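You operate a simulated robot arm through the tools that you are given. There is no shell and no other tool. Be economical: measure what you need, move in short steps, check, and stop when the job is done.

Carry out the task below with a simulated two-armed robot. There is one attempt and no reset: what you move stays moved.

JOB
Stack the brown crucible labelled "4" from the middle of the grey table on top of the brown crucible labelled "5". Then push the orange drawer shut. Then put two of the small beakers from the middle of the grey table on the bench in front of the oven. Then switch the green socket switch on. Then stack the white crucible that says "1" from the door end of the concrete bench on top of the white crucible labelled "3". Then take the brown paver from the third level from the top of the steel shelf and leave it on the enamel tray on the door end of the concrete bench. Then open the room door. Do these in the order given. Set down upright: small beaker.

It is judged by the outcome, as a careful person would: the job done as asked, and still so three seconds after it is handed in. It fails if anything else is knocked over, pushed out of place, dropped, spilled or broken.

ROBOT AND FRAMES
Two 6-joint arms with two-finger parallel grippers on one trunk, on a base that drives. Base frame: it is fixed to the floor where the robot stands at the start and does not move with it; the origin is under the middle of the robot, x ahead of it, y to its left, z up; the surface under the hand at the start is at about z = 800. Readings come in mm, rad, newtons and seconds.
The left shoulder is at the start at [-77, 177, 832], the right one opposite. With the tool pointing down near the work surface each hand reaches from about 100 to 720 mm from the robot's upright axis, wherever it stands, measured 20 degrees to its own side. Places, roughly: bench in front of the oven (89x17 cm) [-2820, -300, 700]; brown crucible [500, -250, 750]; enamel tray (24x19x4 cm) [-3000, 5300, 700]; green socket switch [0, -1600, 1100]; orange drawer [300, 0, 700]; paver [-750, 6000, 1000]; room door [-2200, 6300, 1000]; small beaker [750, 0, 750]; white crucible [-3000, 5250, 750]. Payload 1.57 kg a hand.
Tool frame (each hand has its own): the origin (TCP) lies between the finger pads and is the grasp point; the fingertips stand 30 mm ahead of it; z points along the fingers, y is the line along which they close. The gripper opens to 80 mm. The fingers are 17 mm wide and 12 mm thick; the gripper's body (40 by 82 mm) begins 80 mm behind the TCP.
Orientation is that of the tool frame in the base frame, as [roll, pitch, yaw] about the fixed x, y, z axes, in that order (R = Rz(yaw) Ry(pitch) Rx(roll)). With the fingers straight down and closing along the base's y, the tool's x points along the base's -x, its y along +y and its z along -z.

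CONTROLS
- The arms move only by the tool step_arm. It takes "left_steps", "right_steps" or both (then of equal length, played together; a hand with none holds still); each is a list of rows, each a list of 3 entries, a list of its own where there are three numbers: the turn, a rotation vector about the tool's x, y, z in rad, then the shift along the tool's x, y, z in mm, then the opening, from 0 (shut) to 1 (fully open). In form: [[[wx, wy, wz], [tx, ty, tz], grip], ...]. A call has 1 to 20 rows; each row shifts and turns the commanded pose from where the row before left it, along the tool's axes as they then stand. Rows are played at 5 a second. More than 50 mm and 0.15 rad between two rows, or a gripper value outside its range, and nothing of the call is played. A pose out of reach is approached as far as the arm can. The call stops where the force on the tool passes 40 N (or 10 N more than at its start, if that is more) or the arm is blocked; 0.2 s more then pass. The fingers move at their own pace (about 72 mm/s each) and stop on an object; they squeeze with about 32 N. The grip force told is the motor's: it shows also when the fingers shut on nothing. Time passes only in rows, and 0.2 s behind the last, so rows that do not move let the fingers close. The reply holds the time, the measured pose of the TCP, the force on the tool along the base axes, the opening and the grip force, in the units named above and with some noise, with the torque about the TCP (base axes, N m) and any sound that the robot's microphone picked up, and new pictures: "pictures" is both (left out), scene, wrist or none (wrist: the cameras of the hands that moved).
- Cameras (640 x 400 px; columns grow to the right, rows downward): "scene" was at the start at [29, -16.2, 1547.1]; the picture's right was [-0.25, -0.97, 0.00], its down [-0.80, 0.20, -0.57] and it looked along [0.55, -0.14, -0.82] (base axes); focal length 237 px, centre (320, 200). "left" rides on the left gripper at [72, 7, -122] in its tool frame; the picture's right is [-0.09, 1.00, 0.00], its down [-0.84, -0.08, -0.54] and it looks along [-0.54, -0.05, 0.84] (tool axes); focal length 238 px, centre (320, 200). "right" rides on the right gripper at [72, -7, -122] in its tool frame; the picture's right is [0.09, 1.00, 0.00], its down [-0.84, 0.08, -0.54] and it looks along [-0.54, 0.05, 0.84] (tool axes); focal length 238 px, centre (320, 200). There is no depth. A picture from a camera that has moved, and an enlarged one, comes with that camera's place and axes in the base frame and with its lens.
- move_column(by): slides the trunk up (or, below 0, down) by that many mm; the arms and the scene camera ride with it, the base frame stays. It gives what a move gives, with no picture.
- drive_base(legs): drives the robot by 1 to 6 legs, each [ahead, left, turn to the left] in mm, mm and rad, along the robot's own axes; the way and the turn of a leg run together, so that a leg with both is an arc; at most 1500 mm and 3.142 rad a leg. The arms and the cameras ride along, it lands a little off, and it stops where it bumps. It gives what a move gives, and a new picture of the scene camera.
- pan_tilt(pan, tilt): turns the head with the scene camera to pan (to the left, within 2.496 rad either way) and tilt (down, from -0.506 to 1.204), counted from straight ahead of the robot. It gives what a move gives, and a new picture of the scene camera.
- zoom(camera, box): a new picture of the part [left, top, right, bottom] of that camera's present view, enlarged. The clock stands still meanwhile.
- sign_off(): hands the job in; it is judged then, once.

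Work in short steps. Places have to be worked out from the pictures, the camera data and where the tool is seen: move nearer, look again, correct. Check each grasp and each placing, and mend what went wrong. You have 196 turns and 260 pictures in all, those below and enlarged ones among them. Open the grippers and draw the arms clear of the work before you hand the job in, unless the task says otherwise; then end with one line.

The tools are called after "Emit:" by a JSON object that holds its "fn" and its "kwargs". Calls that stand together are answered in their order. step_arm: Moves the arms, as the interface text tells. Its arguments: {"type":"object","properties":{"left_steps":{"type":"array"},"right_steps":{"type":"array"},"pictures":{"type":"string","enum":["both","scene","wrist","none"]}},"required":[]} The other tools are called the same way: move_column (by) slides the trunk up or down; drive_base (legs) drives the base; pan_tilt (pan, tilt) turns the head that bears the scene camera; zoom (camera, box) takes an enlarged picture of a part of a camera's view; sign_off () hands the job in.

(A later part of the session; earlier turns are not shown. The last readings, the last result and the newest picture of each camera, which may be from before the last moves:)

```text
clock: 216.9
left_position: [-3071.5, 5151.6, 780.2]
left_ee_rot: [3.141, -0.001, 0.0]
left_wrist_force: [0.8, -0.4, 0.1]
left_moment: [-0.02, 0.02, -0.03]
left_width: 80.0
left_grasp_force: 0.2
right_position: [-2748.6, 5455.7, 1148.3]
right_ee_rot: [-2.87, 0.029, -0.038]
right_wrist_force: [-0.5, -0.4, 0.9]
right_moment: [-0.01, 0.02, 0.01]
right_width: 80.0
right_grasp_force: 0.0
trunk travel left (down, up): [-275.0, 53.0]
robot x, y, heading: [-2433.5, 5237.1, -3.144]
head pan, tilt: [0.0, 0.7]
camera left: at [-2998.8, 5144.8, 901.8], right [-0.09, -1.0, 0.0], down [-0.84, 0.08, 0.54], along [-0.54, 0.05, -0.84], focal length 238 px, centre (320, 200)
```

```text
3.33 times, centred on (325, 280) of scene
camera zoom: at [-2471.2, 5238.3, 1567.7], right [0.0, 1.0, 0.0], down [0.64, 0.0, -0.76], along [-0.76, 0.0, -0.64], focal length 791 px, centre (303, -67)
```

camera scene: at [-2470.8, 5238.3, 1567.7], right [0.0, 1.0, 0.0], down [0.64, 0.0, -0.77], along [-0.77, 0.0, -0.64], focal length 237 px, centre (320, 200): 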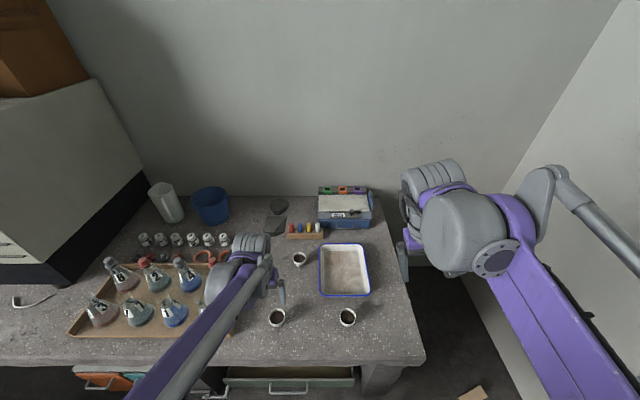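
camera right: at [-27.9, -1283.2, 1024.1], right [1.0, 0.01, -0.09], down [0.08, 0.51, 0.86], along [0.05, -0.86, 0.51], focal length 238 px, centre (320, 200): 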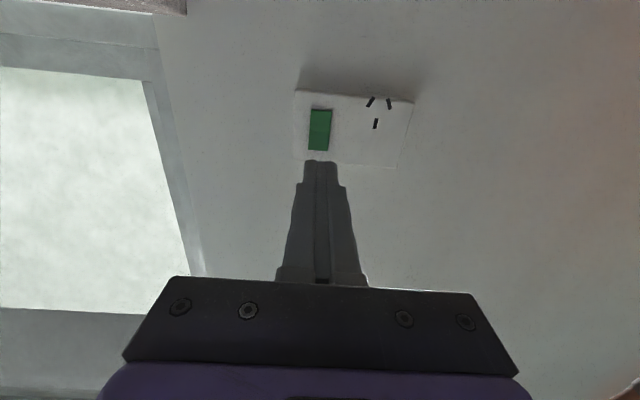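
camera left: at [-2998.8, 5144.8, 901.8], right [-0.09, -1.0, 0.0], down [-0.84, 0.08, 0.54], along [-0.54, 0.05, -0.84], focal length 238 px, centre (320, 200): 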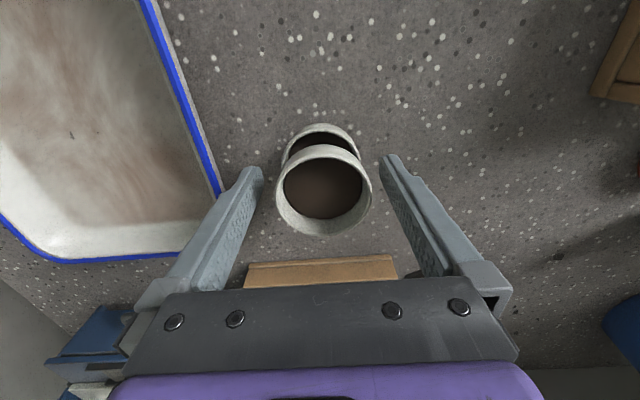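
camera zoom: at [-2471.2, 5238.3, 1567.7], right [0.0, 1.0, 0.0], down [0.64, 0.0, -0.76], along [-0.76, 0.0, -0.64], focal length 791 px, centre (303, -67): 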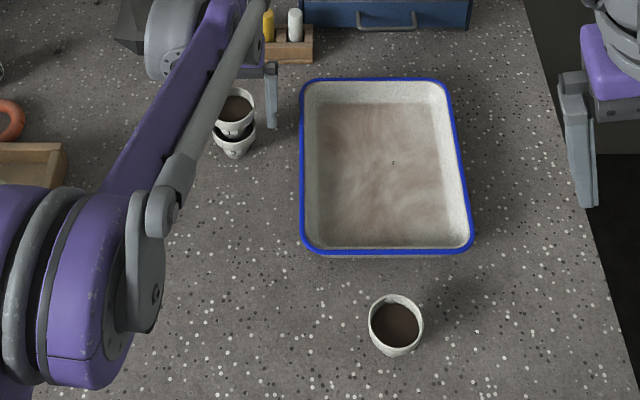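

Row too long; I retry with shorter rows.

Emit:
{"fn": "step_arm", "kwargs": {"left_steps": [[[0, 0, 0], [0, 0, -10], 1], [[0, 0, 0], [0, 0, -20], 1], [[0, 0, 0], [0, 0, -30], 1], [[0, 0, 0], [0, 0, -30], 1], [[0, 0, 0], [0, 0, -30], 1], [[0, 0, 0], [0, 0, -30], 1], [[0, 0, 0], [40, 0, -10], 1], [[0, 0, 0], [45, 0, -10], 1], [[0, 0, 0], [45, 0, -10], 1], [[0, 0, 0], [45, 0, -10], 1], [[0, 0, 0], [45, 0, -10], 1], [[0, 0, 0], [45, 0, -10], 1], [[0, 0, 0], [40, 10, 0], 1], [[0, 0, 0], [40, 20, 0], 1]], "pictures": "scene"}}

Emit:
{"fn": "zoom", "kwargs": {"camera": "scene", "box": [260, 220, 390, 340]}}

```text
clock: 219.9
left_position: [-2724.3, 5121.5, 990.9]
left_ee_rot: [3.141, -0.001, 0.001]
left_wrist_force: [0.2, -0.8, -0.1]
left_moment: [-0.02, 0.02, -0.01]
left_width: 79.9
left_grasp_force: 0.1
right_position: [-2746.9, 5456.0, 1149.5]
right_ee_rot: [-2.871, 0.026, -0.039]
right_wrist_force: [-0.1, 0.0, 0.1]
right_moment: [-0.04, 0.06, 0.03]
right_width: 80.0
right_grasp_force: 0.1
trunk travel left (down, up): [-275.0, 53.0]
robot x, y, heading: [-2425.6, 5238.2, -3.139]
head pan, tilt: [0.0, 0.7]
camera scene: at [-2469.3, 5237.7, 1567.7], right [0.0, 1.0, 0.0], down [0.64, 0.0, -0.77], along [-0.77, 0.0, -0.64], focal length 237 px, centre (320, 200)
```

scene: 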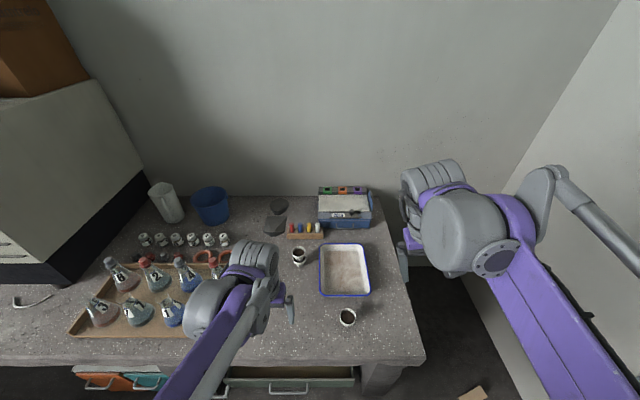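

```text
3.33 times, centred on (325, 280) of scene
camera zoom: at [-2469.3, 5237.7, 1567.7], right [0.0, 1.0, 0.0], down [0.64, 0.0, -0.77], along [-0.77, 0.0, -0.64], focal length 791 px, centre (303, -67)
```

zoom: 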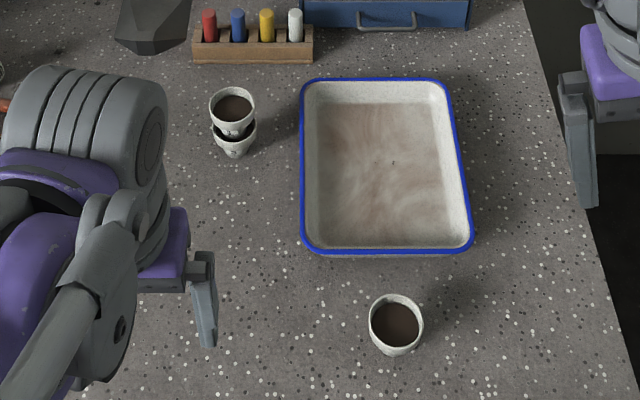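

The stack stands. Tray centre ≈[-3020,5332]. I straighten the right hand at a lower height, then back off and turn to the shelf.

Emit:
{"fn": "step_arm", "kwargs": {"right_steps": [[[0, 0, 0], [0, 0, 40], 1], [[0, 0, 0], [0, 0, 40], 1], [[0, 0, 0], [0, 20, 20], 1], [[-0.09, 0, 0], [0, 0, 0], 1], [[-0.09, 0, 0], [0, 0, 0], 1], [[-0.09, 0, 0], [0, 0, 0], 1], [[0, 0, 0], [0, 0, 0], 1]], "pictures": "none"}}

Emit:
{"fn": "drive_base", "kwargs": {"legs": [[-800, 0, 0], [-850, 200, 0], [0, 0, -1.571]]}}

Emit:
{"fn": "pan_tilt", "kwargs": {"pan": 0, "tilt": 0.5}}

```text
clock: 221.6
left_position: [-2727.5, 5121.9, 990.2]
left_ee_rot: [3.141, -0.002, 0.002]
left_wrist_force: [0.4, 0.1, 0.4]
left_moment: [0.0, 0.04, -0.01]
left_width: 80.0
left_grasp_force: 0.0
right_position: [-2751.2, 5443.4, 1047.4]
right_ee_rot: [-2.872, 0.027, -0.039]
right_wrist_force: [-0.1, -0.3, 0.0]
right_moment: [-0.02, 0.05, -0.02]
right_width: 80.0
right_grasp_force: 0.0
right hand out of reach, approached as far as the arm can: row 1, 2, 4, 5, 6
trunk travel left (down, up): [-275.0, 53.0]
robot x, y, heading: [-2428.0, 5237.6, -3.138]
head pan, tilt: [0.0, 0.7]
```

```text
clock: 233.9
left_position: [-881.1, 5330.5, 991.3]
left_ee_rot: [-3.141, 0.0, -1.596]
left_wrist_force: [-0.8, -0.5, 0.3]
left_moment: [-0.03, 0.0, 0.04]
left_width: 79.8
left_grasp_force: 0.1
right_position: [-558.6, 5346.5, 1048.0]
right_ee_rot: [-2.871, 0.026, -1.636]
right_wrist_force: [-0.5, 0.4, 0.1]
right_moment: [0.01, 0.0, -0.01]
right_width: 80.0
right_grasp_force: 0.0
trunk travel left (down, up): [-275.0, 53.0]
robot x, y, heading: [-775.5, 5028.6, 1.542]
head pan, tilt: [0.0, 0.7]
camera scene: at [-772.2, 5073.8, 1567.7], right [1.0, -0.03, 0.0], down [-0.02, -0.64, -0.76], along [0.02, 0.76, -0.64], focal length 237 px, centre (320, 200)
```

scene: 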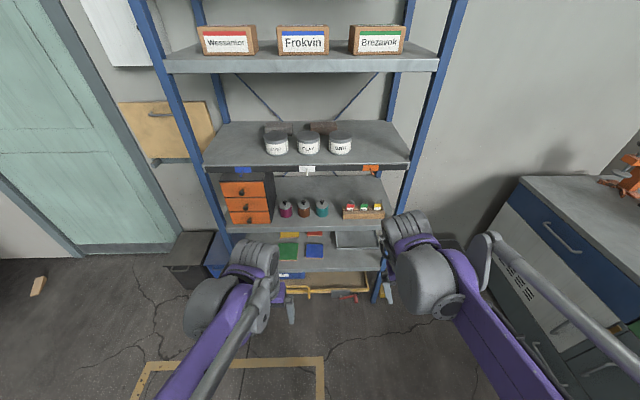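

```text
clock: 234.6
left_position: [-882.3, 5329.5, 991.3]
left_ee_rot: [3.139, -0.001, -1.598]
left_wrist_force: [0.2, 0.2, 0.4]
left_moment: [0.04, 0.02, 0.03]
left_width: 80.0
left_grasp_force: 0.0
right_position: [-558.5, 5346.1, 1047.4]
right_ee_rot: [-2.871, 0.027, -1.636]
right_wrist_force: [-0.1, -0.7, -0.7]
right_moment: [0.01, 0.0, 0.0]
right_width: 80.1
right_grasp_force: 0.1
trunk travel left (down, up): [-275.0, 53.0]
robot x, y, heading: [-771.0, 5026.9, 1.543]
head pan, tilt: [0.0, 0.499]
camera scene: at [-772.1, 5079.8, 1585.4], right [1.0, -0.03, 0.0], down [-0.01, -0.48, -0.88], along [0.02, 0.88, -0.48], focal length 237 px, centre (320, 200)
```

scene: 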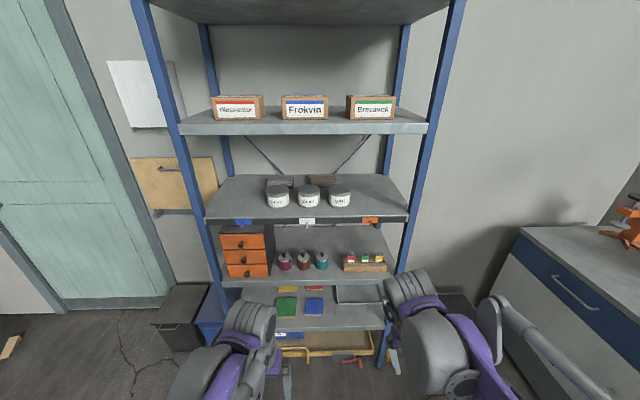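

The third level holds three jars in front with pavers behind them. I zoom in.

Emit:
{"fn": "zoom", "kwargs": {"camera": "scene", "box": [225, 160, 395, 225]}}

Emit:
{"fn": "zoom", "kwargs": {"camera": "scene", "box": [255, 165, 355, 215]}}

```text
3.76 times, centred on (310, 192) of scene
camera zoom: at [-772.1, 5079.8, 1585.4], right [1.0, -0.03, 0.0], down [-0.01, -0.48, -0.88], along [0.02, 0.88, -0.48], focal length 893 px, centre (358, 228)
```

zoom: 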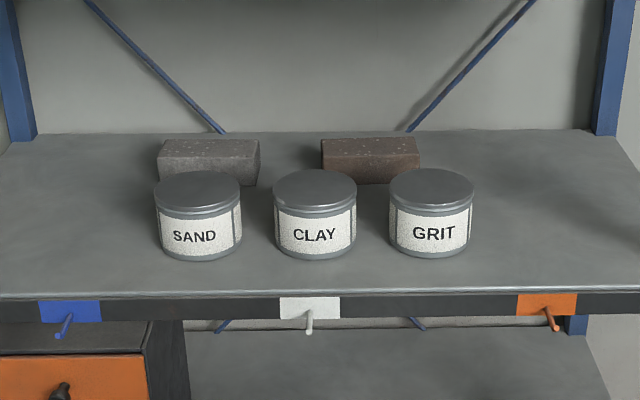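

```text
6.40 times, centred on (305, 190) of scene
camera zoom: at [-772.1, 5079.8, 1585.4], right [1.0, -0.03, 0.0], down [-0.01, -0.48, -0.88], along [0.02, 0.88, -0.48], focal length 1518 px, centre (416, 264)
```

zoom: 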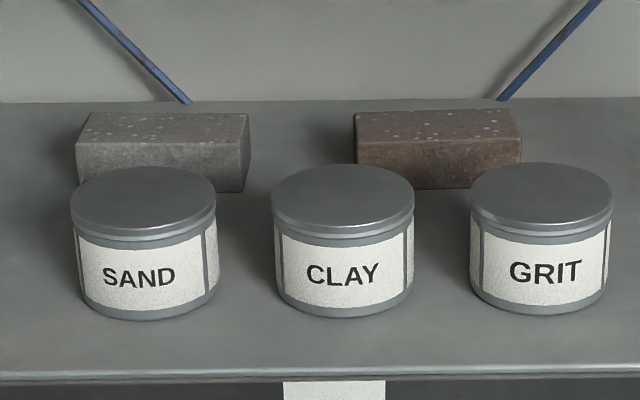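

The brown paver (≈127×62×40 mm) lies behind the CLAY and GRIT jars at about [-724,6181,1088]. I'll reach over the jars with the right hand tilted sideways, closing along y. First I bring the right hand to a comfortable place and straighten it, and tuck the left away.

Emit:
{"fn": "move_column", "kwargs": {"by": 53}}

Emit:
{"fn": "step_arm", "kwargs": {"left_steps": [[[0, 0, 0], [20, -35, 0], 1], [[0, 0, 0], [20, -35, 0], 0.5], [[0, 0, 0], [20, -35, 0], 0], [[0, 0, 0], [20, -35, 0], 0], [[0, 0, 0], [20, -35, 0], 0], [[0, 0, 0], [20, 0, 0], 0], [[0, 0, 0], [20, 0, 0], 0], [[0, 0, 0], [0, 0, 0], 0]], "right_steps": [[[0, 0, 0], [-40, 15, 0], 1], [[0, 0, 0], [-40, 15, 0], 1], [[0, 0, 0], [-40, 15, 0], 1], [[0, 0, 0], [-20, 15, 0], 1], [[-0.09, 0, 0], [0, 0, 0], 1], [[-0.09, 0, 0], [0, 0, 0], 1], [[-0.09, 0, 0], [0, 0, 0], 1], [[0, 0, 0], [0, 0, 0], 1]], "pictures": "scene"}}

```text
clock: 235.6
left_position: [-881.2, 5329.8, 1042.5]
left_ee_rot: [-3.142, -0.001, -1.598]
left_wrist_force: [0.7, 0.1, -0.6]
left_moment: [0.02, -0.03, 0.0]
left_width: 79.6
left_grasp_force: 0.0
right_position: [-559.0, 5346.3, 1100.9]
right_ee_rot: [-2.868, 0.026, -1.635]
right_wrist_force: [-0.3, -0.1, -0.1]
right_moment: [-0.01, 0.0, -0.02]
right_width: 80.0
right_grasp_force: 0.0
trunk travel left (down, up): [-328.0, 0.0]
robot x, y, heading: [-769.3, 5027.0, 1.539]
head pan, tilt: [0.0, 0.499]
```

```text
clock: 237.4
left_position: [-711.2, 5186.4, 1043.6]
left_ee_rot: [3.141, -0.001, -1.599]
left_wrist_force: [-0.1, -1.2, -0.2]
left_moment: [-0.01, 0.01, 0.03]
left_width: 0.0
left_grasp_force: 20.6
right_position: [-610.2, 5489.7, 1088.3]
right_ee_rot: [-2.878, 0.053, -1.627]
right_wrist_force: [0.2, -0.3, 0.5]
right_moment: [0.03, -0.02, -0.02]
right_width: 80.3
right_grasp_force: 0.0
right hand out of reach, approached as far as the arm can: row 5, 6, 7
trunk travel left (down, up): [-328.0, 0.0]
robot x, y, heading: [-772.8, 5030.1, 1.546]
head pan, tilt: [0.0, 0.499]
camera scene: at [-771.7, 5077.7, 1640.7], right [1.0, -0.03, 0.0], down [-0.01, -0.48, -0.88], along [0.02, 0.88, -0.48], focal length 237 px, centre (320, 200)
```

scene: 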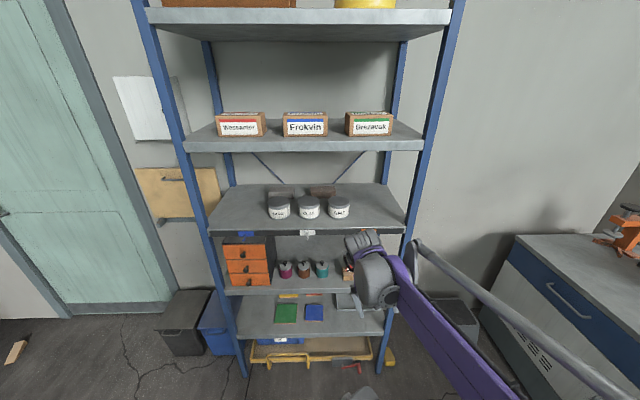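

The right wrist is stuck against a limit, so I'll use the left hand, leaning to the -x side instead. First tuck the right hand back to its side, and move the left outward.

Emit:
{"fn": "step_arm", "kwargs": {"left_steps": [[[0, 0, 0], [0, 30, 0], 0], [[0, 0, 0], [0, 30, 0], 0], [[0, 0, 0], [0, 30, 0], 0], [[0, 0, 0], [0, 30, 0], 0], [[0, 0, 0], [0, 30, 0], 0], [[0, 0, 0], [0, 0, 0], 0], [[0, 0, 0], [0, 0, 0], 0], [[0, 0, 0], [0, 0, 0], 0], [[0, 0, 0], [0, 0, 0], 0]], "right_steps": [[[0, 0, 0], [0, -40, 0], 0], [[0, 0, 0], [0, -40, 0], 0], [[0, 0, 0], [20, -40, 0], 0], [[0, 0, 0], [25, -40, 0], 0], [[0, 0, 0], [25, -40, 0], 0], [[0, 0, 0], [40, 0, 0], 0], [[0, 0, 0], [40, 0, 0], 0], [[0, 0, 0], [40, 0, 0], 0], [[0, 0, 0], [40, 0, 0], 0]], "pictures": "scene"}}

```text
clock: 239.4
left_position: [-859.5, 5187.7, 1044.2]
left_ee_rot: [3.141, 0.0, -1.596]
left_wrist_force: [-0.1, 0.7, 0.6]
left_moment: [0.03, 0.0, -0.02]
left_width: 0.1
left_grasp_force: 21.4
right_position: [-560.5, 5245.8, 1127.1]
right_ee_rot: [-2.875, 0.058, -1.626]
right_wrist_force: [0.2, 0.5, -0.3]
right_moment: [0.01, -0.04, -0.02]
right_width: 0.3
right_grasp_force: 21.2
right hand out of reach, approached as far as the arm can: row 2, 3, 4, 5
trunk travel left (down, up): [-328.0, 0.0]
robot x, y, heading: [-770.7, 5025.1, 1.543]
head pan, tilt: [0.0, 0.499]
camera scene: at [-771.8, 5075.5, 1640.6], right [1.0, -0.03, 0.0], down [-0.01, -0.48, -0.88], along [0.02, 0.88, -0.48], focal length 237 px, centre (320, 200)
```

scene: 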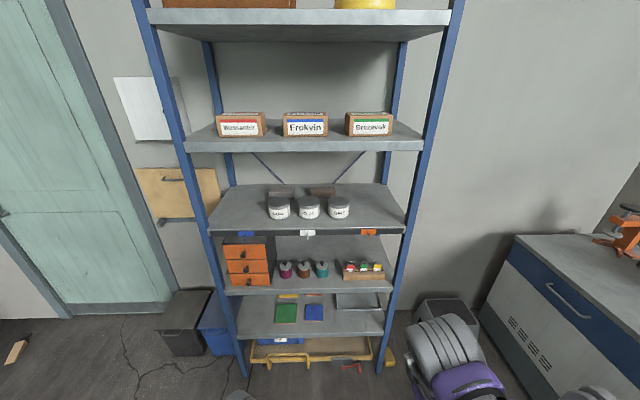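

I pull the right hand further back and bring the left hand forward into free space, then rotate it (yaw −90°, tilt) in front of the shelf.

Emit:
{"fn": "step_arm", "kwargs": {"left_steps": [[[0, 0, 0], [-40, 0, -20], 0], [[0, 0, 0], [-40, 0, -20], 0], [[0, 0, 0], [-40, 0, -20], 0], [[0, 0, 0], [-40, 0, -20], 0], [[0, 0, 0], [-40, 0, -20], 0], [[0, 0, 0], [-20, 0, -20], 1], [[0, 0, -0.143], [0, 0, 0], 1], [[0, 0, -0.143], [0, 0, 0], 1], [[0, 0, -0.143], [0, 0, 0], 1], [[0, 0, -0.143], [0, 0, 0], 1], [[0, 0, -0.143], [0, 0, 0], 1], [[0, 0, -0.143], [0, 0, 0], 1], [[0, 0, -0.143], [0, 0, 0], 1], [[0, 0, -0.143], [0, 0, 0], 1], [[0, 0, -0.143], [0, 0, 0], 1], [[0, 0, -0.143], [0, 0, 0], 1], [[0, 0, -0.115], [0, 0, 0], 1], [[0, 0, 0], [0, 0, 0], 1]], "right_steps": [[[0, 0, 0], [30, 0, 0], 0], [[0, 0, 0], [30, 0, 0], 0], [[0, 0, 0], [30, 0, 0], 0], [[0, 0, 0], [0, 0, 0], 0], [[0, 0, 0], [0, 0, 0], 0], [[0, 0, 0], [0, 0, 0], 0], [[0, 0, 0], [0, 0, 0], 0], [[0, 0, 0], [0, 0, 0], 0], [[0, 0, 0], [0, 0, 0], 0], [[0, 0, 0], [0, 0, 0], 0], [[0, 0, 0], [0, 0, 0], 0], [[0, 0, 0], [0, 0, 0], 0], [[0, 0, 0], [0, 0, 0], 0], [[0, 0, 0], [0, 0, 0], 0], [[0, 0, 0], [0, 0, 0], 0], [[0, 0, 0], [0, 0, 0], 0], [[0, 0, 0], [0, 0, 0], 0], [[0, 0, 0], [0, 0, 0], 0]], "pictures": "scene"}}

```text
clock: 243.2
left_position: [-853.7, 5409.3, 1161.9]
left_ee_rot: [-3.141, 0.0, -0.05]
left_wrist_force: [-0.3, 0.4, 0.4]
left_moment: [-0.04, 0.02, 0.01]
left_width: 80.1
left_grasp_force: 0.0
right_position: [-566.3, 5163.7, 1123.2]
right_ee_rot: [-2.877, 0.052, -1.63]
right_wrist_force: [-0.1, -0.4, 0.0]
right_moment: [0.03, -0.04, 0.0]
right_width: 0.0
right_grasp_force: 21.3
right hand out of reach, approached as far as the arm can: row 3
trunk travel left (down, up): [-328.0, 0.0]
robot x, y, heading: [-777.8, 5028.5, 1.547]
head pan, tilt: [0.0, 0.499]
camera scene: at [-772.1, 5077.3, 1640.6], right [1.0, -0.03, 0.0], down [-0.01, -0.48, -0.88], along [0.02, 0.88, -0.48], focal length 237 px, centre (320, 200)
```

scene: 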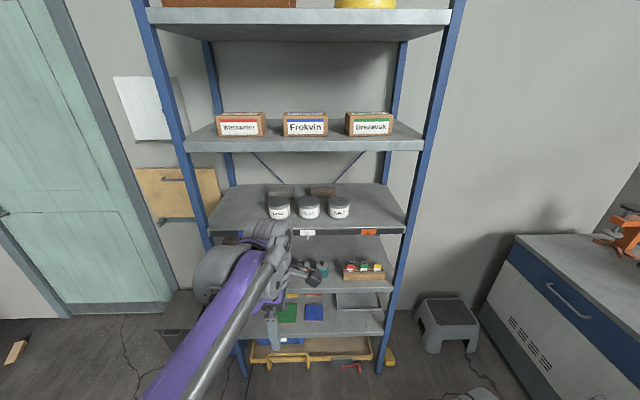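

Yaw done. Now I tilt the left hand by 1.0 rad so that the fingers point +x and down.

Emit:
{"fn": "step_arm", "kwargs": {"left_steps": [[[0, 0, -0.05], [0, 0, 0], 1], [[0, 0.143, 0], [0, 0, 0], 1], [[0, 0.143, 0], [0, 0, 0], 1], [[0, 0.143, 0], [0, 0, 0], 1], [[0, 0.143, 0], [0, 0, 0], 1], [[0, 0.143, 0], [0, 0, 0], 1], [[0, 0.143, 0], [0, 0, 0], 1], [[0, 0.143, 0], [0, 0, 0], 1], [[0, 0, 0], [0, 0, 0], 1]], "pictures": "both"}}

```text
clock: 245.2
left_position: [-853.7, 5411.1, 1163.5]
left_ee_rot: [-3.142, -1.001, -0.002]
left_wrist_force: [-0.4, 0.1, 0.1]
left_moment: [-0.01, 0.01, -0.04]
left_width: 80.1
left_grasp_force: 0.1
right_position: [-566.5, 5165.5, 1123.0]
right_ee_rot: [-2.877, 0.055, -1.629]
right_wrist_force: [-0.5, -0.2, 0.8]
right_moment: [0.02, 0.0, 0.02]
right_width: 0.1
right_grasp_force: 21.3
trunk travel left (down, up): [-328.0, 0.0]
robot x, y, heading: [-772.4, 5028.6, 1.539]
head pan, tilt: [0.0, 0.499]
camera scene: at [-771.8, 5077.1, 1640.7], right [1.0, -0.03, 0.0], down [-0.01, -0.48, -0.88], along [0.02, 0.88, -0.48], focal length 237 px, centre (320, 200)
camera left: at [-917.3, 5403.3, 1289.8], right [-0.05, -1.0, -0.08], down [-0.91, 0.08, -0.41], along [0.42, 0.05, -0.91], focal length 238 px, centre (320, 200)
```

scene: 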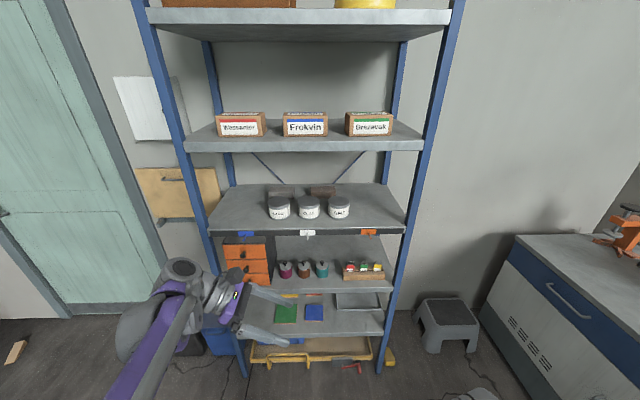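
left: 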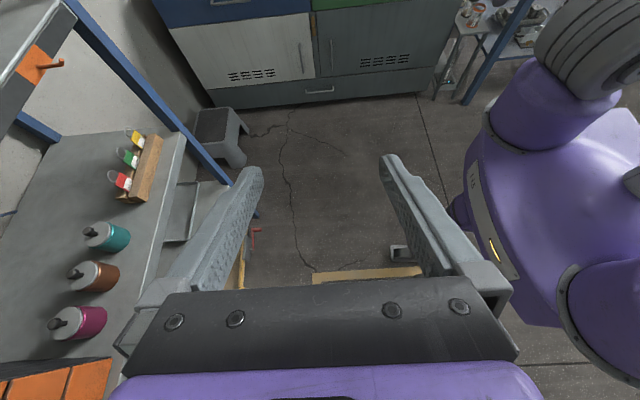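

The tilted pose works. I shift the hand to x≈-725 and z≈1190, then drive 370 mm towards the shelf.

Emit:
{"fn": "step_arm", "kwargs": {"left_steps": [[[0, 0, 0], [30, 0, 31], 1], [[0, 0, 0], [30, 0, 31], 1], [[0, 0, 0], [30, 0, 32], 1], [[0, 0, 0], [0, 0, 0], 1]], "pictures": "none"}}

Emit:
{"fn": "drive_base", "kwargs": {"legs": [[370, 0, 0.03]]}}

Emit:
{"fn": "zoom", "kwargs": {"camera": "left", "box": [0, 0, 640, 400]}}

```text
clock: 246.2
left_position: [-727.8, 5406.9, 1188.6]
left_ee_rot: [-3.141, -1.004, -0.001]
left_wrist_force: [0.2, 0.5, 0.2]
left_moment: [-0.02, 0.0, 0.02]
left_width: 79.9
left_grasp_force: 0.1
right_position: [-566.8, 5164.9, 1122.8]
right_ee_rot: [-2.879, 0.056, -1.628]
right_wrist_force: [-0.2, 0.4, 0.1]
right_moment: [-0.01, -0.01, -0.02]
right_width: 0.0
right_grasp_force: 21.1
trunk travel left (down, up): [-328.0, 0.0]
robot x, y, heading: [-773.3, 5029.1, 1.548]
head pan, tilt: [0.0, 0.499]
```

```text
clock: 248.6
left_position: [-733.6, 5779.0, 1188.4]
left_ee_rot: [3.14, -1.0, 0.027]
left_wrist_force: [0.0, -0.2, -0.6]
left_moment: [0.03, -0.01, -0.02]
left_width: 80.1
left_grasp_force: 0.1
right_position: [-566.3, 5539.8, 1123.1]
right_ee_rot: [-2.878, 0.055, -1.599]
right_wrist_force: [-0.6, 0.2, -0.2]
right_moment: [0.0, -0.02, 0.0]
right_width: 0.2
right_grasp_force: 21.4
trunk travel left (down, up): [-328.0, 0.0]
robot x, y, heading: [-768.0, 5400.7, 1.571]
head pan, tilt: [0.0, 0.499]
camera scene: at [-769.0, 5448.0, 1640.5], right [1.0, 0.0, 0.0], down [0.0, -0.48, -0.88], along [0.0, 0.88, -0.48], focal length 237 px, centre (320, 200)
```

scene: 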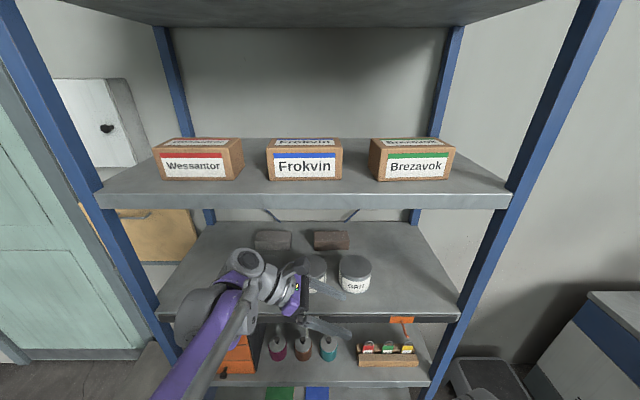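

```text
1.00 times, centred on (320, 200) of left (not enlarged: the box is as wide or as high as the picture)
camera zoom: at [-797.2, 5771.8, 1313.0], right [-0.02, -1.0, -0.08], down [-0.91, 0.05, -0.41], along [0.41, 0.06, -0.91], focal length 238 px, centre (320, 200)
```

zoom: 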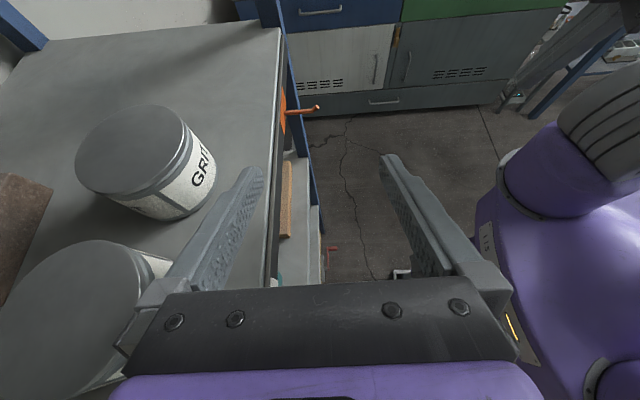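

GRIT jar: ≈[-669,5948], top z≈1155; shelf ≈1078, front edge y≈5850. I raise 14 mm for clearance and drive 190 mm so the hand passes above the jars.

Emit:
{"fn": "step_arm", "kwargs": {"left_steps": [[[0, 0, 0], [12, 0, -7.5], 1], [[0, 0, 0], [5.4, 0, 8.4], 1], [[0, 0, 0], [0, 0, 0], 1]], "pictures": "none"}}

Emit:
{"fn": "drive_base", "kwargs": {"legs": [[190, 0, 0]]}}

Emit:
{"fn": "zoom", "kwargs": {"camera": "left", "box": [0, 0, 640, 400]}}

```text
clock: 249.3
left_position: [-723.8, 5781.2, 1201.1]
left_ee_rot: [3.14, -1.0, 0.024]
left_wrist_force: [0.3, 0.8, 0.3]
left_moment: [-0.02, -0.01, 0.01]
left_width: 80.0
left_grasp_force: 0.1
right_position: [-566.0, 5540.7, 1124.0]
right_ee_rot: [-2.877, 0.054, -1.6]
right_wrist_force: [0.5, -0.3, -0.3]
right_moment: [-0.02, 0.02, 0.0]
right_width: 0.0
right_grasp_force: 21.5
trunk travel left (down, up): [-328.0, 0.0]
robot x, y, heading: [-770.4, 5400.2, 1.57]
head pan, tilt: [0.0, 0.499]
```

```text
clock: 250.9
left_position: [-722.3, 5965.6, 1201.3]
left_ee_rot: [3.139, -1.0, 0.024]
left_wrist_force: [-0.1, 0.0, -0.5]
left_moment: [0.02, -0.03, -0.01]
left_width: 80.1
left_grasp_force: 0.1
right_position: [-566.0, 5727.7, 1123.2]
right_ee_rot: [-2.875, 0.056, -1.606]
right_wrist_force: [0.3, 0.3, -0.4]
right_moment: [0.01, -0.01, 0.01]
right_width: 0.0
right_grasp_force: 21.8
trunk travel left (down, up): [-328.0, 0.0]
robot x, y, heading: [-771.3, 5586.2, 1.571]
head pan, tilt: [0.0, 0.499]
camera scene: at [-768.8, 5634.6, 1640.4], right [1.0, 0.0, 0.0], down [0.0, -0.48, -0.88], along [0.0, 0.88, -0.48], focal length 237 px, centre (320, 200)
```

scene: 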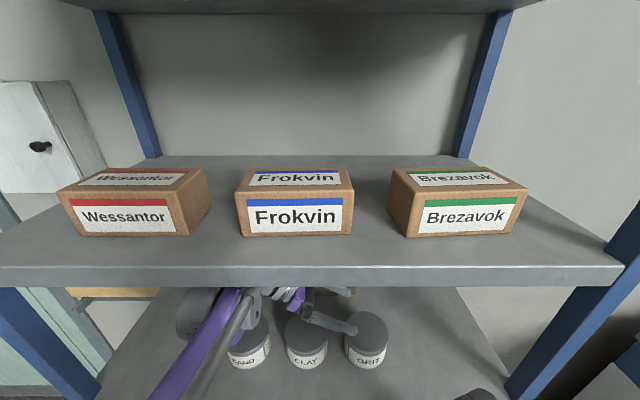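

```text
1.00 times, centred on (320, 200) of left (not enlarged: the box is as wide or as high as the picture)
camera zoom: at [-786.2, 5958.6, 1327.0], right [-0.03, -1.0, -0.08], down [-0.91, 0.06, -0.41], along [0.41, 0.06, -0.91], focal length 238 px, centre (320, 200)
```

zoom: 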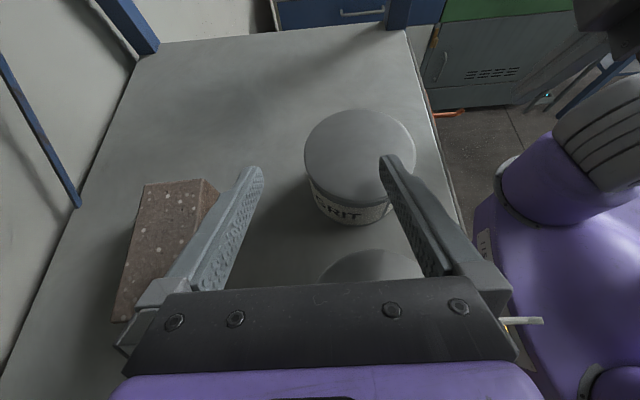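

The wrist view shows the paver clearly: centre ≈[-727,6123], 130×62 mm. I extend the hand +157 mm in y at this height.

Emit:
{"fn": "step_arm", "kwargs": {"left_steps": [[[0, 0, 0], [0, -40, 0], 1], [[0, 0, 0], [0, -40, 0], 1], [[0, 0, 0], [0, -40, 0], 1], [[0, 0, 0], [0, -37, 0], 1], [[0, 0, 0], [0, 0, 0], 1]], "pictures": "wrist"}}

```text
clock: 252.3
left_position: [-733.3, 6070.1, 1196.6]
left_ee_rot: [-3.102, -1.006, -0.01]
left_wrist_force: [0.5, 0.2, 0.3]
left_moment: [0.01, 0.01, -0.04]
left_width: 80.2
left_grasp_force: 0.0
right_position: [-570.7, 5684.4, 1127.9]
right_ee_rot: [-2.874, 0.077, -1.6]
right_wrist_force: [0.4, -0.8, 0.1]
right_moment: [0.06, -0.01, 0.0]
right_width: 0.1
right_grasp_force: 20.6
trunk travel left (down, up): [-328.0, 0.0]
robot x, y, heading: [-771.0, 5568.4, 1.578]
head pan, tilt: [0.0, 0.499]
stopped in row 5 (left hand): the arm was blocked; the commanded pose is now the measured one
camera left: at [-796.1, 6060.2, 1321.6], right [-0.03, -0.99, -0.1], down [-0.91, 0.06, -0.41], along [0.42, 0.08, -0.9], focal length 238 px, centre (320, 200)
```

left: 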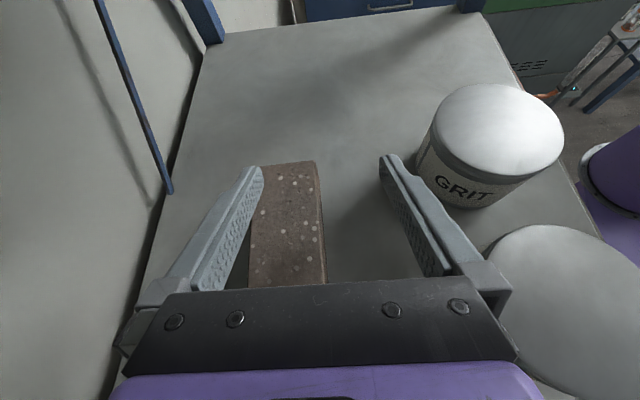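

The arm was blocked and the base was pushed back ~18 mm. I look at where the arm touches the shelf.

Emit:
{"fn": "pan_tilt", "kwargs": {"pan": 0.3, "tilt": 0.95}}

```text
clock: 253.2
left_position: [-732.1, 6071.2, 1196.2]
left_ee_rot: [-3.097, -1.005, -0.013]
left_wrist_force: [-0.3, 0.9, 0.1]
left_moment: [-0.02, 0.01, -0.02]
left_width: 79.8
left_grasp_force: 0.1
right_position: [-570.8, 5682.7, 1125.9]
right_ee_rot: [-2.876, 0.078, -1.602]
right_wrist_force: [-0.1, 0.4, 0.2]
right_moment: [-0.01, -0.05, -0.03]
right_width: 0.0
right_grasp_force: 21.2
trunk travel left (down, up): [-328.0, 0.0]
robot x, y, heading: [-768.6, 5567.8, 1.569]
head pan, tilt: [0.3, 0.949]
camera scene: at [-797.1, 5558.3, 1602.8], right [0.96, 0.29, 0.01], down [0.24, -0.76, -0.6], along [-0.17, 0.58, -0.8], focal length 237 px, centre (320, 200)
```

scene: 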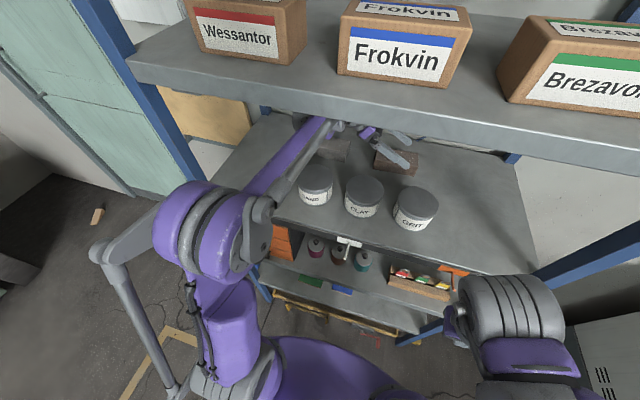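

I zoom at the forearm/wrist region under the shelf to see the contact.

Emit:
{"fn": "zoom", "kwargs": {"camera": "scene", "box": [230, 80, 450, 220]}}

```text
2.86 times, centred on (340, 150) of scene
camera zoom: at [-797.1, 5558.3, 1602.8], right [0.96, 0.29, 0.01], down [0.24, -0.76, -0.6], along [-0.17, 0.58, -0.8], focal length 678 px, centre (263, 343)
```

zoom: 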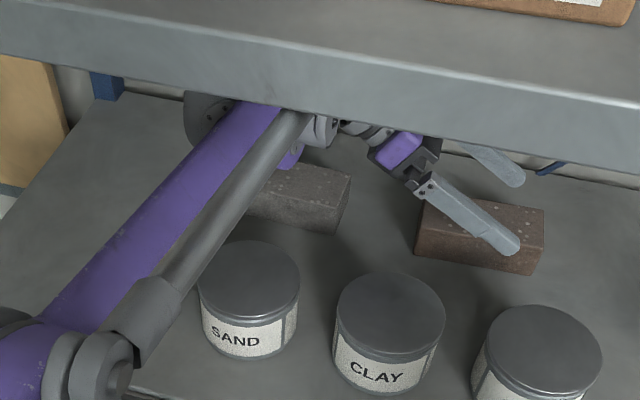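

I can't see the contact point, so I ease the arm back 25 mm and see whether the base recovers.

Emit:
{"fn": "step_arm", "kwargs": {"left_steps": [[[0, 0, 0], [0, 12, 0], 1], [[0, 0, 0], [0, 13, 0], 1], [[0, 0, 0], [0, 0, 0], 1]], "pictures": "none"}}

```text
clock: 254.0
left_position: [-730.6, 6066.3, 1189.9]
left_ee_rot: [-3.121, -1.005, 0.005]
left_wrist_force: [0.1, 0.1, 1.6]
left_moment: [0.0, 0.03, 0.02]
left_width: 80.1
left_grasp_force: 0.1
right_position: [-570.2, 5700.2, 1126.0]
right_ee_rot: [-2.872, 0.065, -1.602]
right_wrist_force: [-0.3, -0.2, 0.0]
right_moment: [-0.03, 0.04, 0.0]
right_width: 0.0
right_grasp_force: 21.0
trunk travel left (down, up): [-328.0, 0.0]
robot x, y, heading: [-768.8, 5572.6, 1.57]
head pan, tilt: [0.3, 0.949]
```

Recovering; the arm is still pressed. I retract another 30 mm.

Emit:
{"fn": "step_arm", "kwargs": {"left_steps": [[[0, 0, 0], [0, 15, 0], 1], [[0, 0, 0], [0, 15, 0], 1], [[0, 0, 0], [0, 0, 0], 1]], "pictures": "wrist"}}

```text
clock: 254.8
left_position: [-730.6, 6060.6, 1183.0]
left_ee_rot: [3.126, -1.003, 0.035]
left_wrist_force: [0.3, 0.1, 0.0]
left_moment: [0.02, -0.03, -0.01]
left_width: 80.3
left_grasp_force: 0.1
right_position: [-568.7, 5722.5, 1123.7]
right_ee_rot: [-2.875, 0.047, -1.606]
right_wrist_force: [0.2, 0.1, -1.4]
right_moment: [0.01, -0.01, 0.03]
right_width: 0.0
right_grasp_force: 20.9
trunk travel left (down, up): [-328.0, 0.0]
robot x, y, heading: [-768.6, 5570.4, 1.573]
head pan, tilt: [0.3, 0.949]
camera left: at [-793.6, 6053.3, 1308.9], right [-0.03, -1.0, -0.07], down [-0.91, 0.05, -0.42], along [0.42, 0.05, -0.91], focal length 238 px, centre (320, 200)
```

left: 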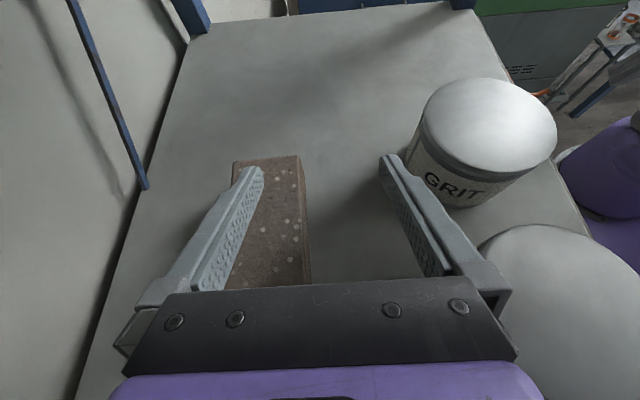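

Likely the left elbow met the shelf's left front post. I raise the hand 16 mm again, then shift the robot 80 mm to the right and 15 mm forward so the elbow clears it.

Emit:
{"fn": "step_arm", "kwargs": {"left_steps": [[[0, 0, 0], [13.5, 0, -8.6], 1], [[0, 0, 0], [-8, 10, -12], 1], [[0, 0, 0], [0, 0, 0], 1]], "pictures": "none"}}

Emit:
{"fn": "drive_base", "kwargs": {"legs": [[0, -80, 0], [15, 0, 0]]}}

Emit:
{"fn": "zoom", "kwargs": {"camera": "left", "box": [0, 0, 640, 400]}}

```text
clock: 255.8
left_position: [-736.8, 6054.0, 1181.0]
left_ee_rot: [3.124, -1.003, 0.032]
left_wrist_force: [0.9, 0.3, -0.4]
left_moment: [0.02, -0.01, 0.03]
left_width: 80.1
left_grasp_force: 0.0
right_position: [-564.9, 5726.8, 1123.5]
right_ee_rot: [-2.876, 0.047, -1.606]
right_wrist_force: [0.6, 0.8, -0.3]
right_moment: [-0.02, 0.03, 0.02]
right_width: 0.1
right_grasp_force: 21.4
trunk travel left (down, up): [-328.0, 0.0]
robot x, y, heading: [-767.2, 5571.0, 1.571]
head pan, tilt: [0.3, 0.949]
stopped in row 3 (left hand): the arm was blocked; the commanded pose is now the measured one
```

```text
clock: 257.5
left_position: [-661.9, 6037.3, 1192.7]
left_ee_rot: [-3.123, -1.004, 0.003]
left_wrist_force: [0.4, -0.3, 0.8]
left_moment: [0.0, 0.01, -0.03]
left_width: 79.9
left_grasp_force: 0.1
right_position: [-487.1, 5712.8, 1124.6]
right_ee_rot: [-2.877, 0.065, -1.604]
right_wrist_force: [-0.3, -1.0, -0.5]
right_moment: [0.02, 0.0, 0.0]
right_width: 0.1
right_grasp_force: 21.3
trunk travel left (down, up): [-328.0, 0.0]
robot x, y, heading: [-691.5, 5589.0, 1.572]
head pan, tilt: [0.3, 0.949]
camera scene: at [-713.7, 5594.4, 1602.8], right [0.96, 0.29, 0.01], down [0.24, -0.77, -0.59], along [-0.17, 0.57, -0.81], focal length 237 px, centre (320, 200)
```

scene: 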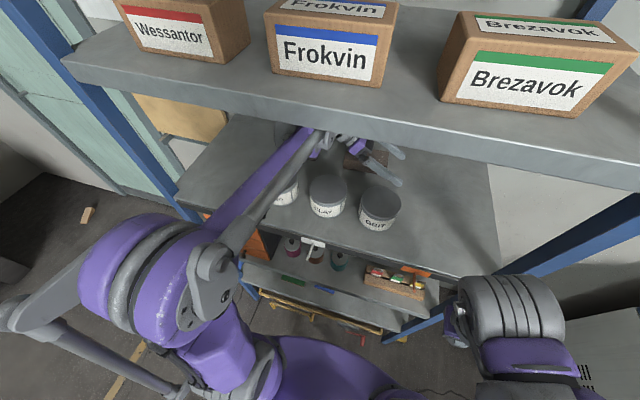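

```text
1.00 times, centred on (320, 200) of left (not enlarged: the box is as wide or as high as the picture)
camera zoom: at [-724.5, 6028.4, 1317.7], right [-0.03, -1.0, -0.09], down [-0.91, 0.06, -0.41], along [0.42, 0.07, -0.91], focal length 238 px, centre (320, 200)
```

zoom: 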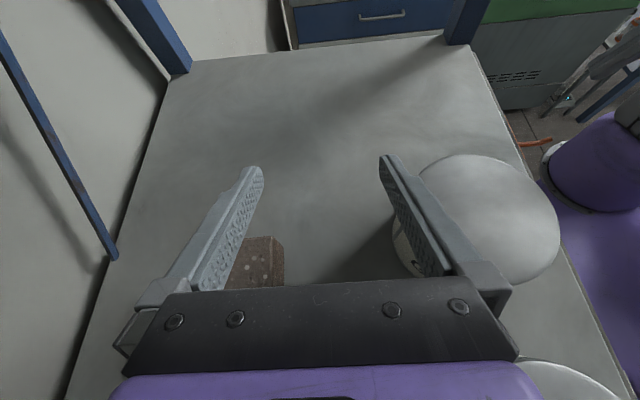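

Raising was blocked too, so it is the wrist touching the underside of the level above, not the post. I go slightly lower, move past the jars' backs, and then lower further.

Emit:
{"fn": "step_arm", "kwargs": {"left_steps": [[[0, 0, 0], [-8.4, 0, 5.4], 1], [[0, 0, 0], [-4, -12, 2.5], 1], [[0, 0, 0], [0, -15, 0], 1], [[0, 0, 0], [-8.4, 0, 5.4], 1], [[0, 0, 0], [-8.4, 0, 5.4], 1], [[0, 0, 0], [0, 0, 0], 1]], "pictures": "wrist"}}

```text
clock: 258.9
left_position: [-657.9, 6079.9, 1152.8]
left_ee_rot: [3.139, -0.999, 0.02]
left_wrist_force: [0.1, 0.2, 0.2]
left_moment: [0.01, 0.02, -0.03]
left_width: 80.1
left_grasp_force: 0.0
right_position: [-484.8, 5725.9, 1123.6]
right_ee_rot: [-2.878, 0.053, -1.603]
right_wrist_force: [0.1, -0.1, -0.3]
right_moment: [0.01, -0.03, 0.0]
right_width: 0.0
right_grasp_force: 21.4
trunk travel left (down, up): [-328.0, 0.0]
robot x, y, heading: [-693.9, 5584.9, 1.564]
head pan, tilt: [0.3, 0.949]
camera left: at [-721.6, 6071.9, 1278.7], right [-0.03, -1.0, -0.08], down [-0.91, 0.06, -0.41], along [0.42, 0.06, -0.91], focal length 238 px, centre (320, 200)
```

left: 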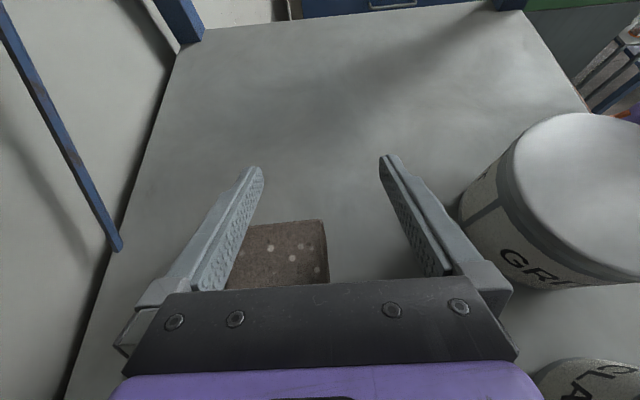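

Free again. I raise 8 mm, shift +36 mm in y so the fingers straddle the paver, then look.

Emit:
{"fn": "step_arm", "kwargs": {"left_steps": [[[0, 0, 0], [6.7, 0, -4.3], 1], [[0, 0, 0], [0, -18, 0], 1], [[0, 0, 0], [0, -18, 0], 1], [[0, 0, 0], [0, 0, 0], 1]], "pictures": "wrist"}}

```text
clock: 259.9
left_position: [-659.9, 6113.8, 1160.7]
left_ee_rot: [3.14, -1.0, 0.02]
left_wrist_force: [-0.1, -0.1, 0.0]
left_moment: [-0.03, -0.01, -0.02]
left_width: 79.6
left_grasp_force: 0.1
right_position: [-486.3, 5725.7, 1123.7]
right_ee_rot: [-2.879, 0.054, -1.605]
right_wrist_force: [-0.4, -0.9, -0.3]
right_moment: [-0.02, 0.0, -0.01]
right_width: 0.1
right_grasp_force: 21.1
trunk travel left (down, up): [-328.0, 0.0]
robot x, y, heading: [-689.0, 5586.3, 1.568]
head pan, tilt: [0.3, 0.949]
camera left: at [-722.8, 6105.8, 1286.5], right [-0.03, -1.0, -0.08], down [-0.91, 0.06, -0.41], along [0.42, 0.06, -0.91], focal length 238 px, centre (320, 200)
```

left: 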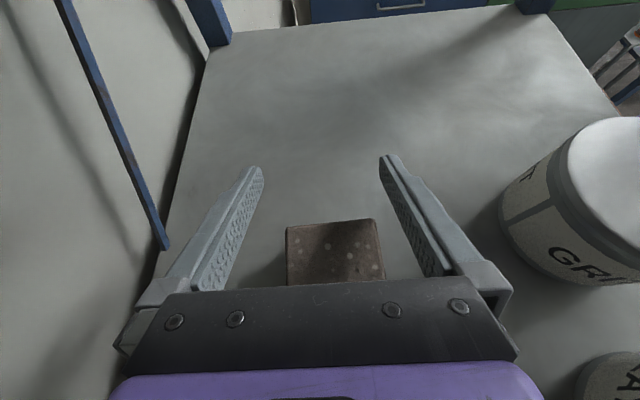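

Paver end is at x≈-668, centre y≈6108, top z≈1125. I centre (y -5), move -70 mm in x, and look.

Emit:
{"fn": "step_arm", "kwargs": {"left_steps": [[[0, 0, 0], [-12.6, 2.5, -19.6], 1], [[0, 0, 0], [-12.6, 2.5, -19.6], 1], [[0, 0, 0], [-12.6, 0, -19.6], 1], [[0, 0, 0], [0, 0, 0], 1]], "pictures": "wrist"}}

```text
clock: 260.9
left_position: [-729.4, 6107.4, 1161.4]
left_ee_rot: [3.141, -1.0, 0.019]
left_wrist_force: [-0.5, -0.4, -0.6]
left_moment: [-0.01, -0.01, -0.01]
left_width: 80.1
left_grasp_force: 0.1
right_position: [-484.3, 5726.1, 1123.4]
right_ee_rot: [-2.88, 0.054, -1.604]
right_wrist_force: [-0.6, -0.4, -0.6]
right_moment: [0.01, 0.06, -0.02]
right_width: 0.1
right_grasp_force: 21.3
trunk travel left (down, up): [-328.0, 0.0]
robot x, y, heading: [-690.1, 5583.9, 1.564]
head pan, tilt: [0.3, 0.949]
camera left: at [-792.8, 6099.5, 1287.5], right [-0.03, -1.0, -0.08], down [-0.91, 0.06, -0.41], along [0.42, 0.06, -0.91], focal length 238 px, centre (320, 200)
```

left: 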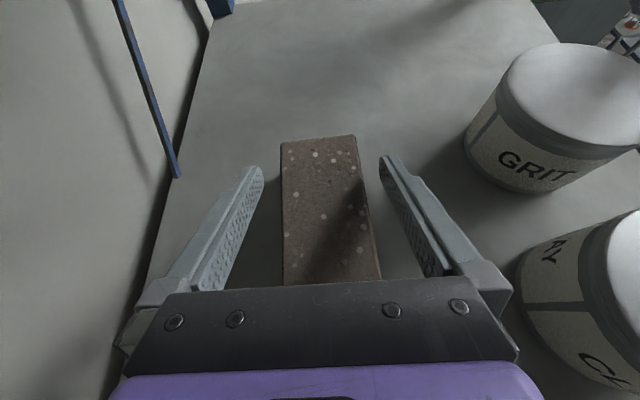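

The paver lies centred between the fingers. I lower straight down in small steps to z≈1113.

Emit:
{"fn": "step_arm", "kwargs": {"left_steps": [[[0, 0, 0], [-8.4, 0, 5.4], 1], [[0, 0, 0], [-8.4, 0, 5.4], 1], [[0, 0, 0], [-8.4, 0, 5.4], 1], [[0, 0, 0], [-6.7, 0, 4.3], 1], [[0, 0, 0], [-4.2, 0, 2.7], 1], [[0, 0, 0], [-4.2, 0, 2.7], 1], [[0, 0, 0], [0, 0, 0], 1]], "pictures": "wrist"}}

```text
clock: 262.2
left_position: [-729.4, 6106.5, 1122.6]
left_ee_rot: [-3.14, -1.017, 0.022]
left_wrist_force: [-6.0, 1.5, 20.8]
left_moment: [-0.12, -0.3, -0.76]
left_width: 78.9
left_grasp_force: 0.0
right_position: [-486.3, 5725.2, 1123.9]
right_ee_rot: [-2.876, 0.054, -1.604]
right_wrist_force: [-0.2, -0.3, -0.1]
right_moment: [0.02, -0.04, 0.0]
right_width: 0.1
right_grasp_force: 21.4
trunk travel left (down, up): [-328.0, 0.0]
robot x, y, heading: [-688.1, 5583.9, 1.57]
head pan, tilt: [0.3, 0.949]
stopped in row 6 (left hand): the force on the tool passed its limit at 48 N (the readings are from after the stop); the commanded pose is now the measured one
camera left: at [-794.7, 6098.9, 1247.9], right [-0.03, -1.0, -0.08], down [-0.9, 0.06, -0.43], along [0.43, 0.06, -0.9], focal length 238 px, centre (320, 200)
```

left: 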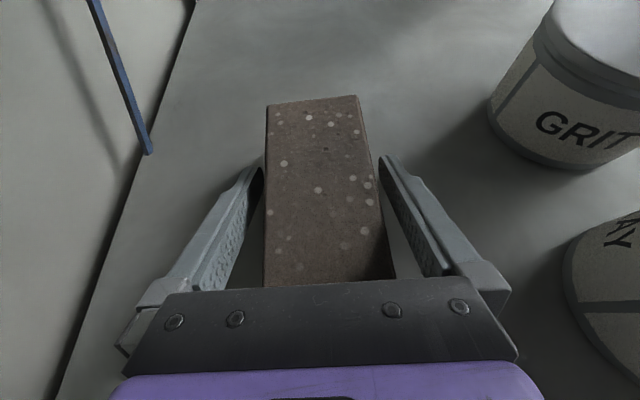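

Both fingertips rest on the shelf (shelf ≈1099, so the paver spans ≈1099–1139). I lift 2 mm and close.

Emit:
{"fn": "step_arm", "kwargs": {"left_steps": [[[0, 0, 0], [2.5, -2, -1.6], 1], [[0, 0, 0], [0, 0, 0], 0.85], [[0, 0, 0], [0, 0, 0], 0.6], [[0, 0, 0], [0, 0, 0], 0.4], [[0, 0, 0], [0, 0, 0], 0.4], [[0, 0, 0], [0, 0, 0], 0.4]], "pictures": "wrist"}}

```text
clock: 263.6
left_position: [-730.0, 6110.5, 1123.7]
left_ee_rot: [3.134, -1.011, 0.024]
left_wrist_force: [0.4, 1.3, 1.1]
left_moment: [-0.03, 0.02, 0.01]
left_width: 59.9
left_grasp_force: 32.0
right_position: [-484.8, 5726.0, 1123.5]
right_ee_rot: [-2.88, 0.055, -1.605]
right_wrist_force: [-0.1, -0.6, -0.4]
right_moment: [-0.02, -0.02, 0.01]
right_width: 0.0
right_grasp_force: 20.8
trunk travel left (down, up): [-328.0, 0.0]
robot x, y, heading: [-688.8, 5582.9, 1.575]
head pan, tilt: [0.3, 0.949]
camera left: at [-793.4, 6102.6, 1249.3], right [-0.03, -1.0, -0.08], down [-0.91, 0.06, -0.42], along [0.42, 0.06, -0.9], focal length 238 px, centre (320, 200)
```

left: 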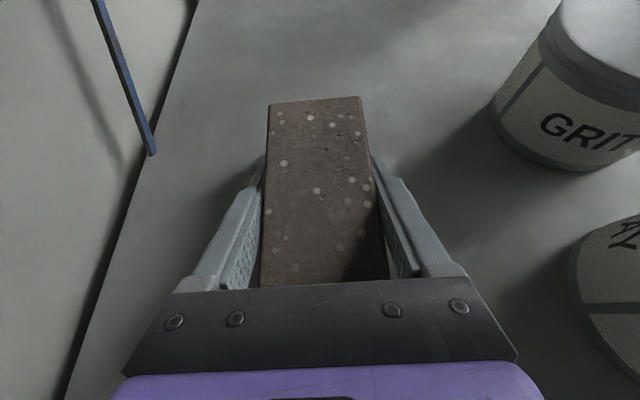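

The paver is gripped (60 mm). There isn't headroom to lift it over the jars, so I'll lift 27 mm, shift right past the GRIT jar, and pull it out beside it. Lift first.

Emit:
{"fn": "step_arm", "kwargs": {"left_steps": [[[0, 0, 0], [4.2, 0, -2.7], 0.4], [[0, 0, 0], [8.4, 0, -5.4], 0.4], [[0, 0, 0], [10, 0, -6.5], 0.4], [[0, 0, 0], [0, 0, 0], 0.4]], "pictures": "wrist"}}

```text
clock: 264.6
left_position: [-730.2, 6110.1, 1150.5]
left_ee_rot: [3.136, -1.011, 0.024]
left_wrist_force: [0.9, 0.6, -7.6]
left_moment: [-0.01, 0.0, -0.02]
left_width: 59.9
left_grasp_force: 31.9
right_position: [-486.3, 5726.7, 1123.5]
right_ee_rot: [-2.878, 0.055, -1.603]
right_wrist_force: [-0.2, 0.4, -0.1]
right_moment: [-0.01, -0.01, 0.0]
right_width: 0.0
right_grasp_force: 21.0
trunk travel left (down, up): [-328.0, 0.0]
robot x, y, heading: [-686.0, 5584.6, 1.568]
head pan, tilt: [0.3, 0.949]
camera left: at [-794.2, 6102.4, 1276.2], right [-0.03, -1.0, -0.08], down [-0.91, 0.06, -0.42], along [0.42, 0.06, -0.9], focal length 238 px, centre (320, 200)
```

left: 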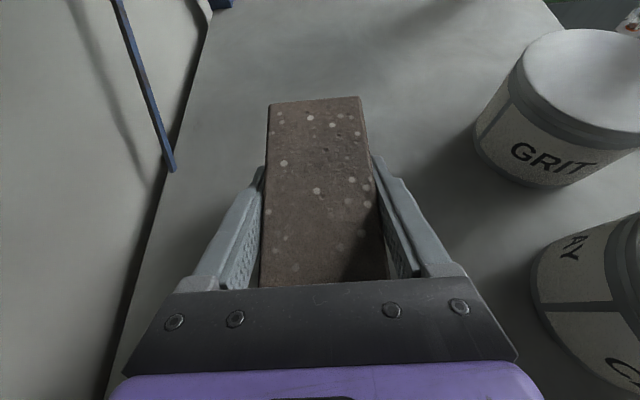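

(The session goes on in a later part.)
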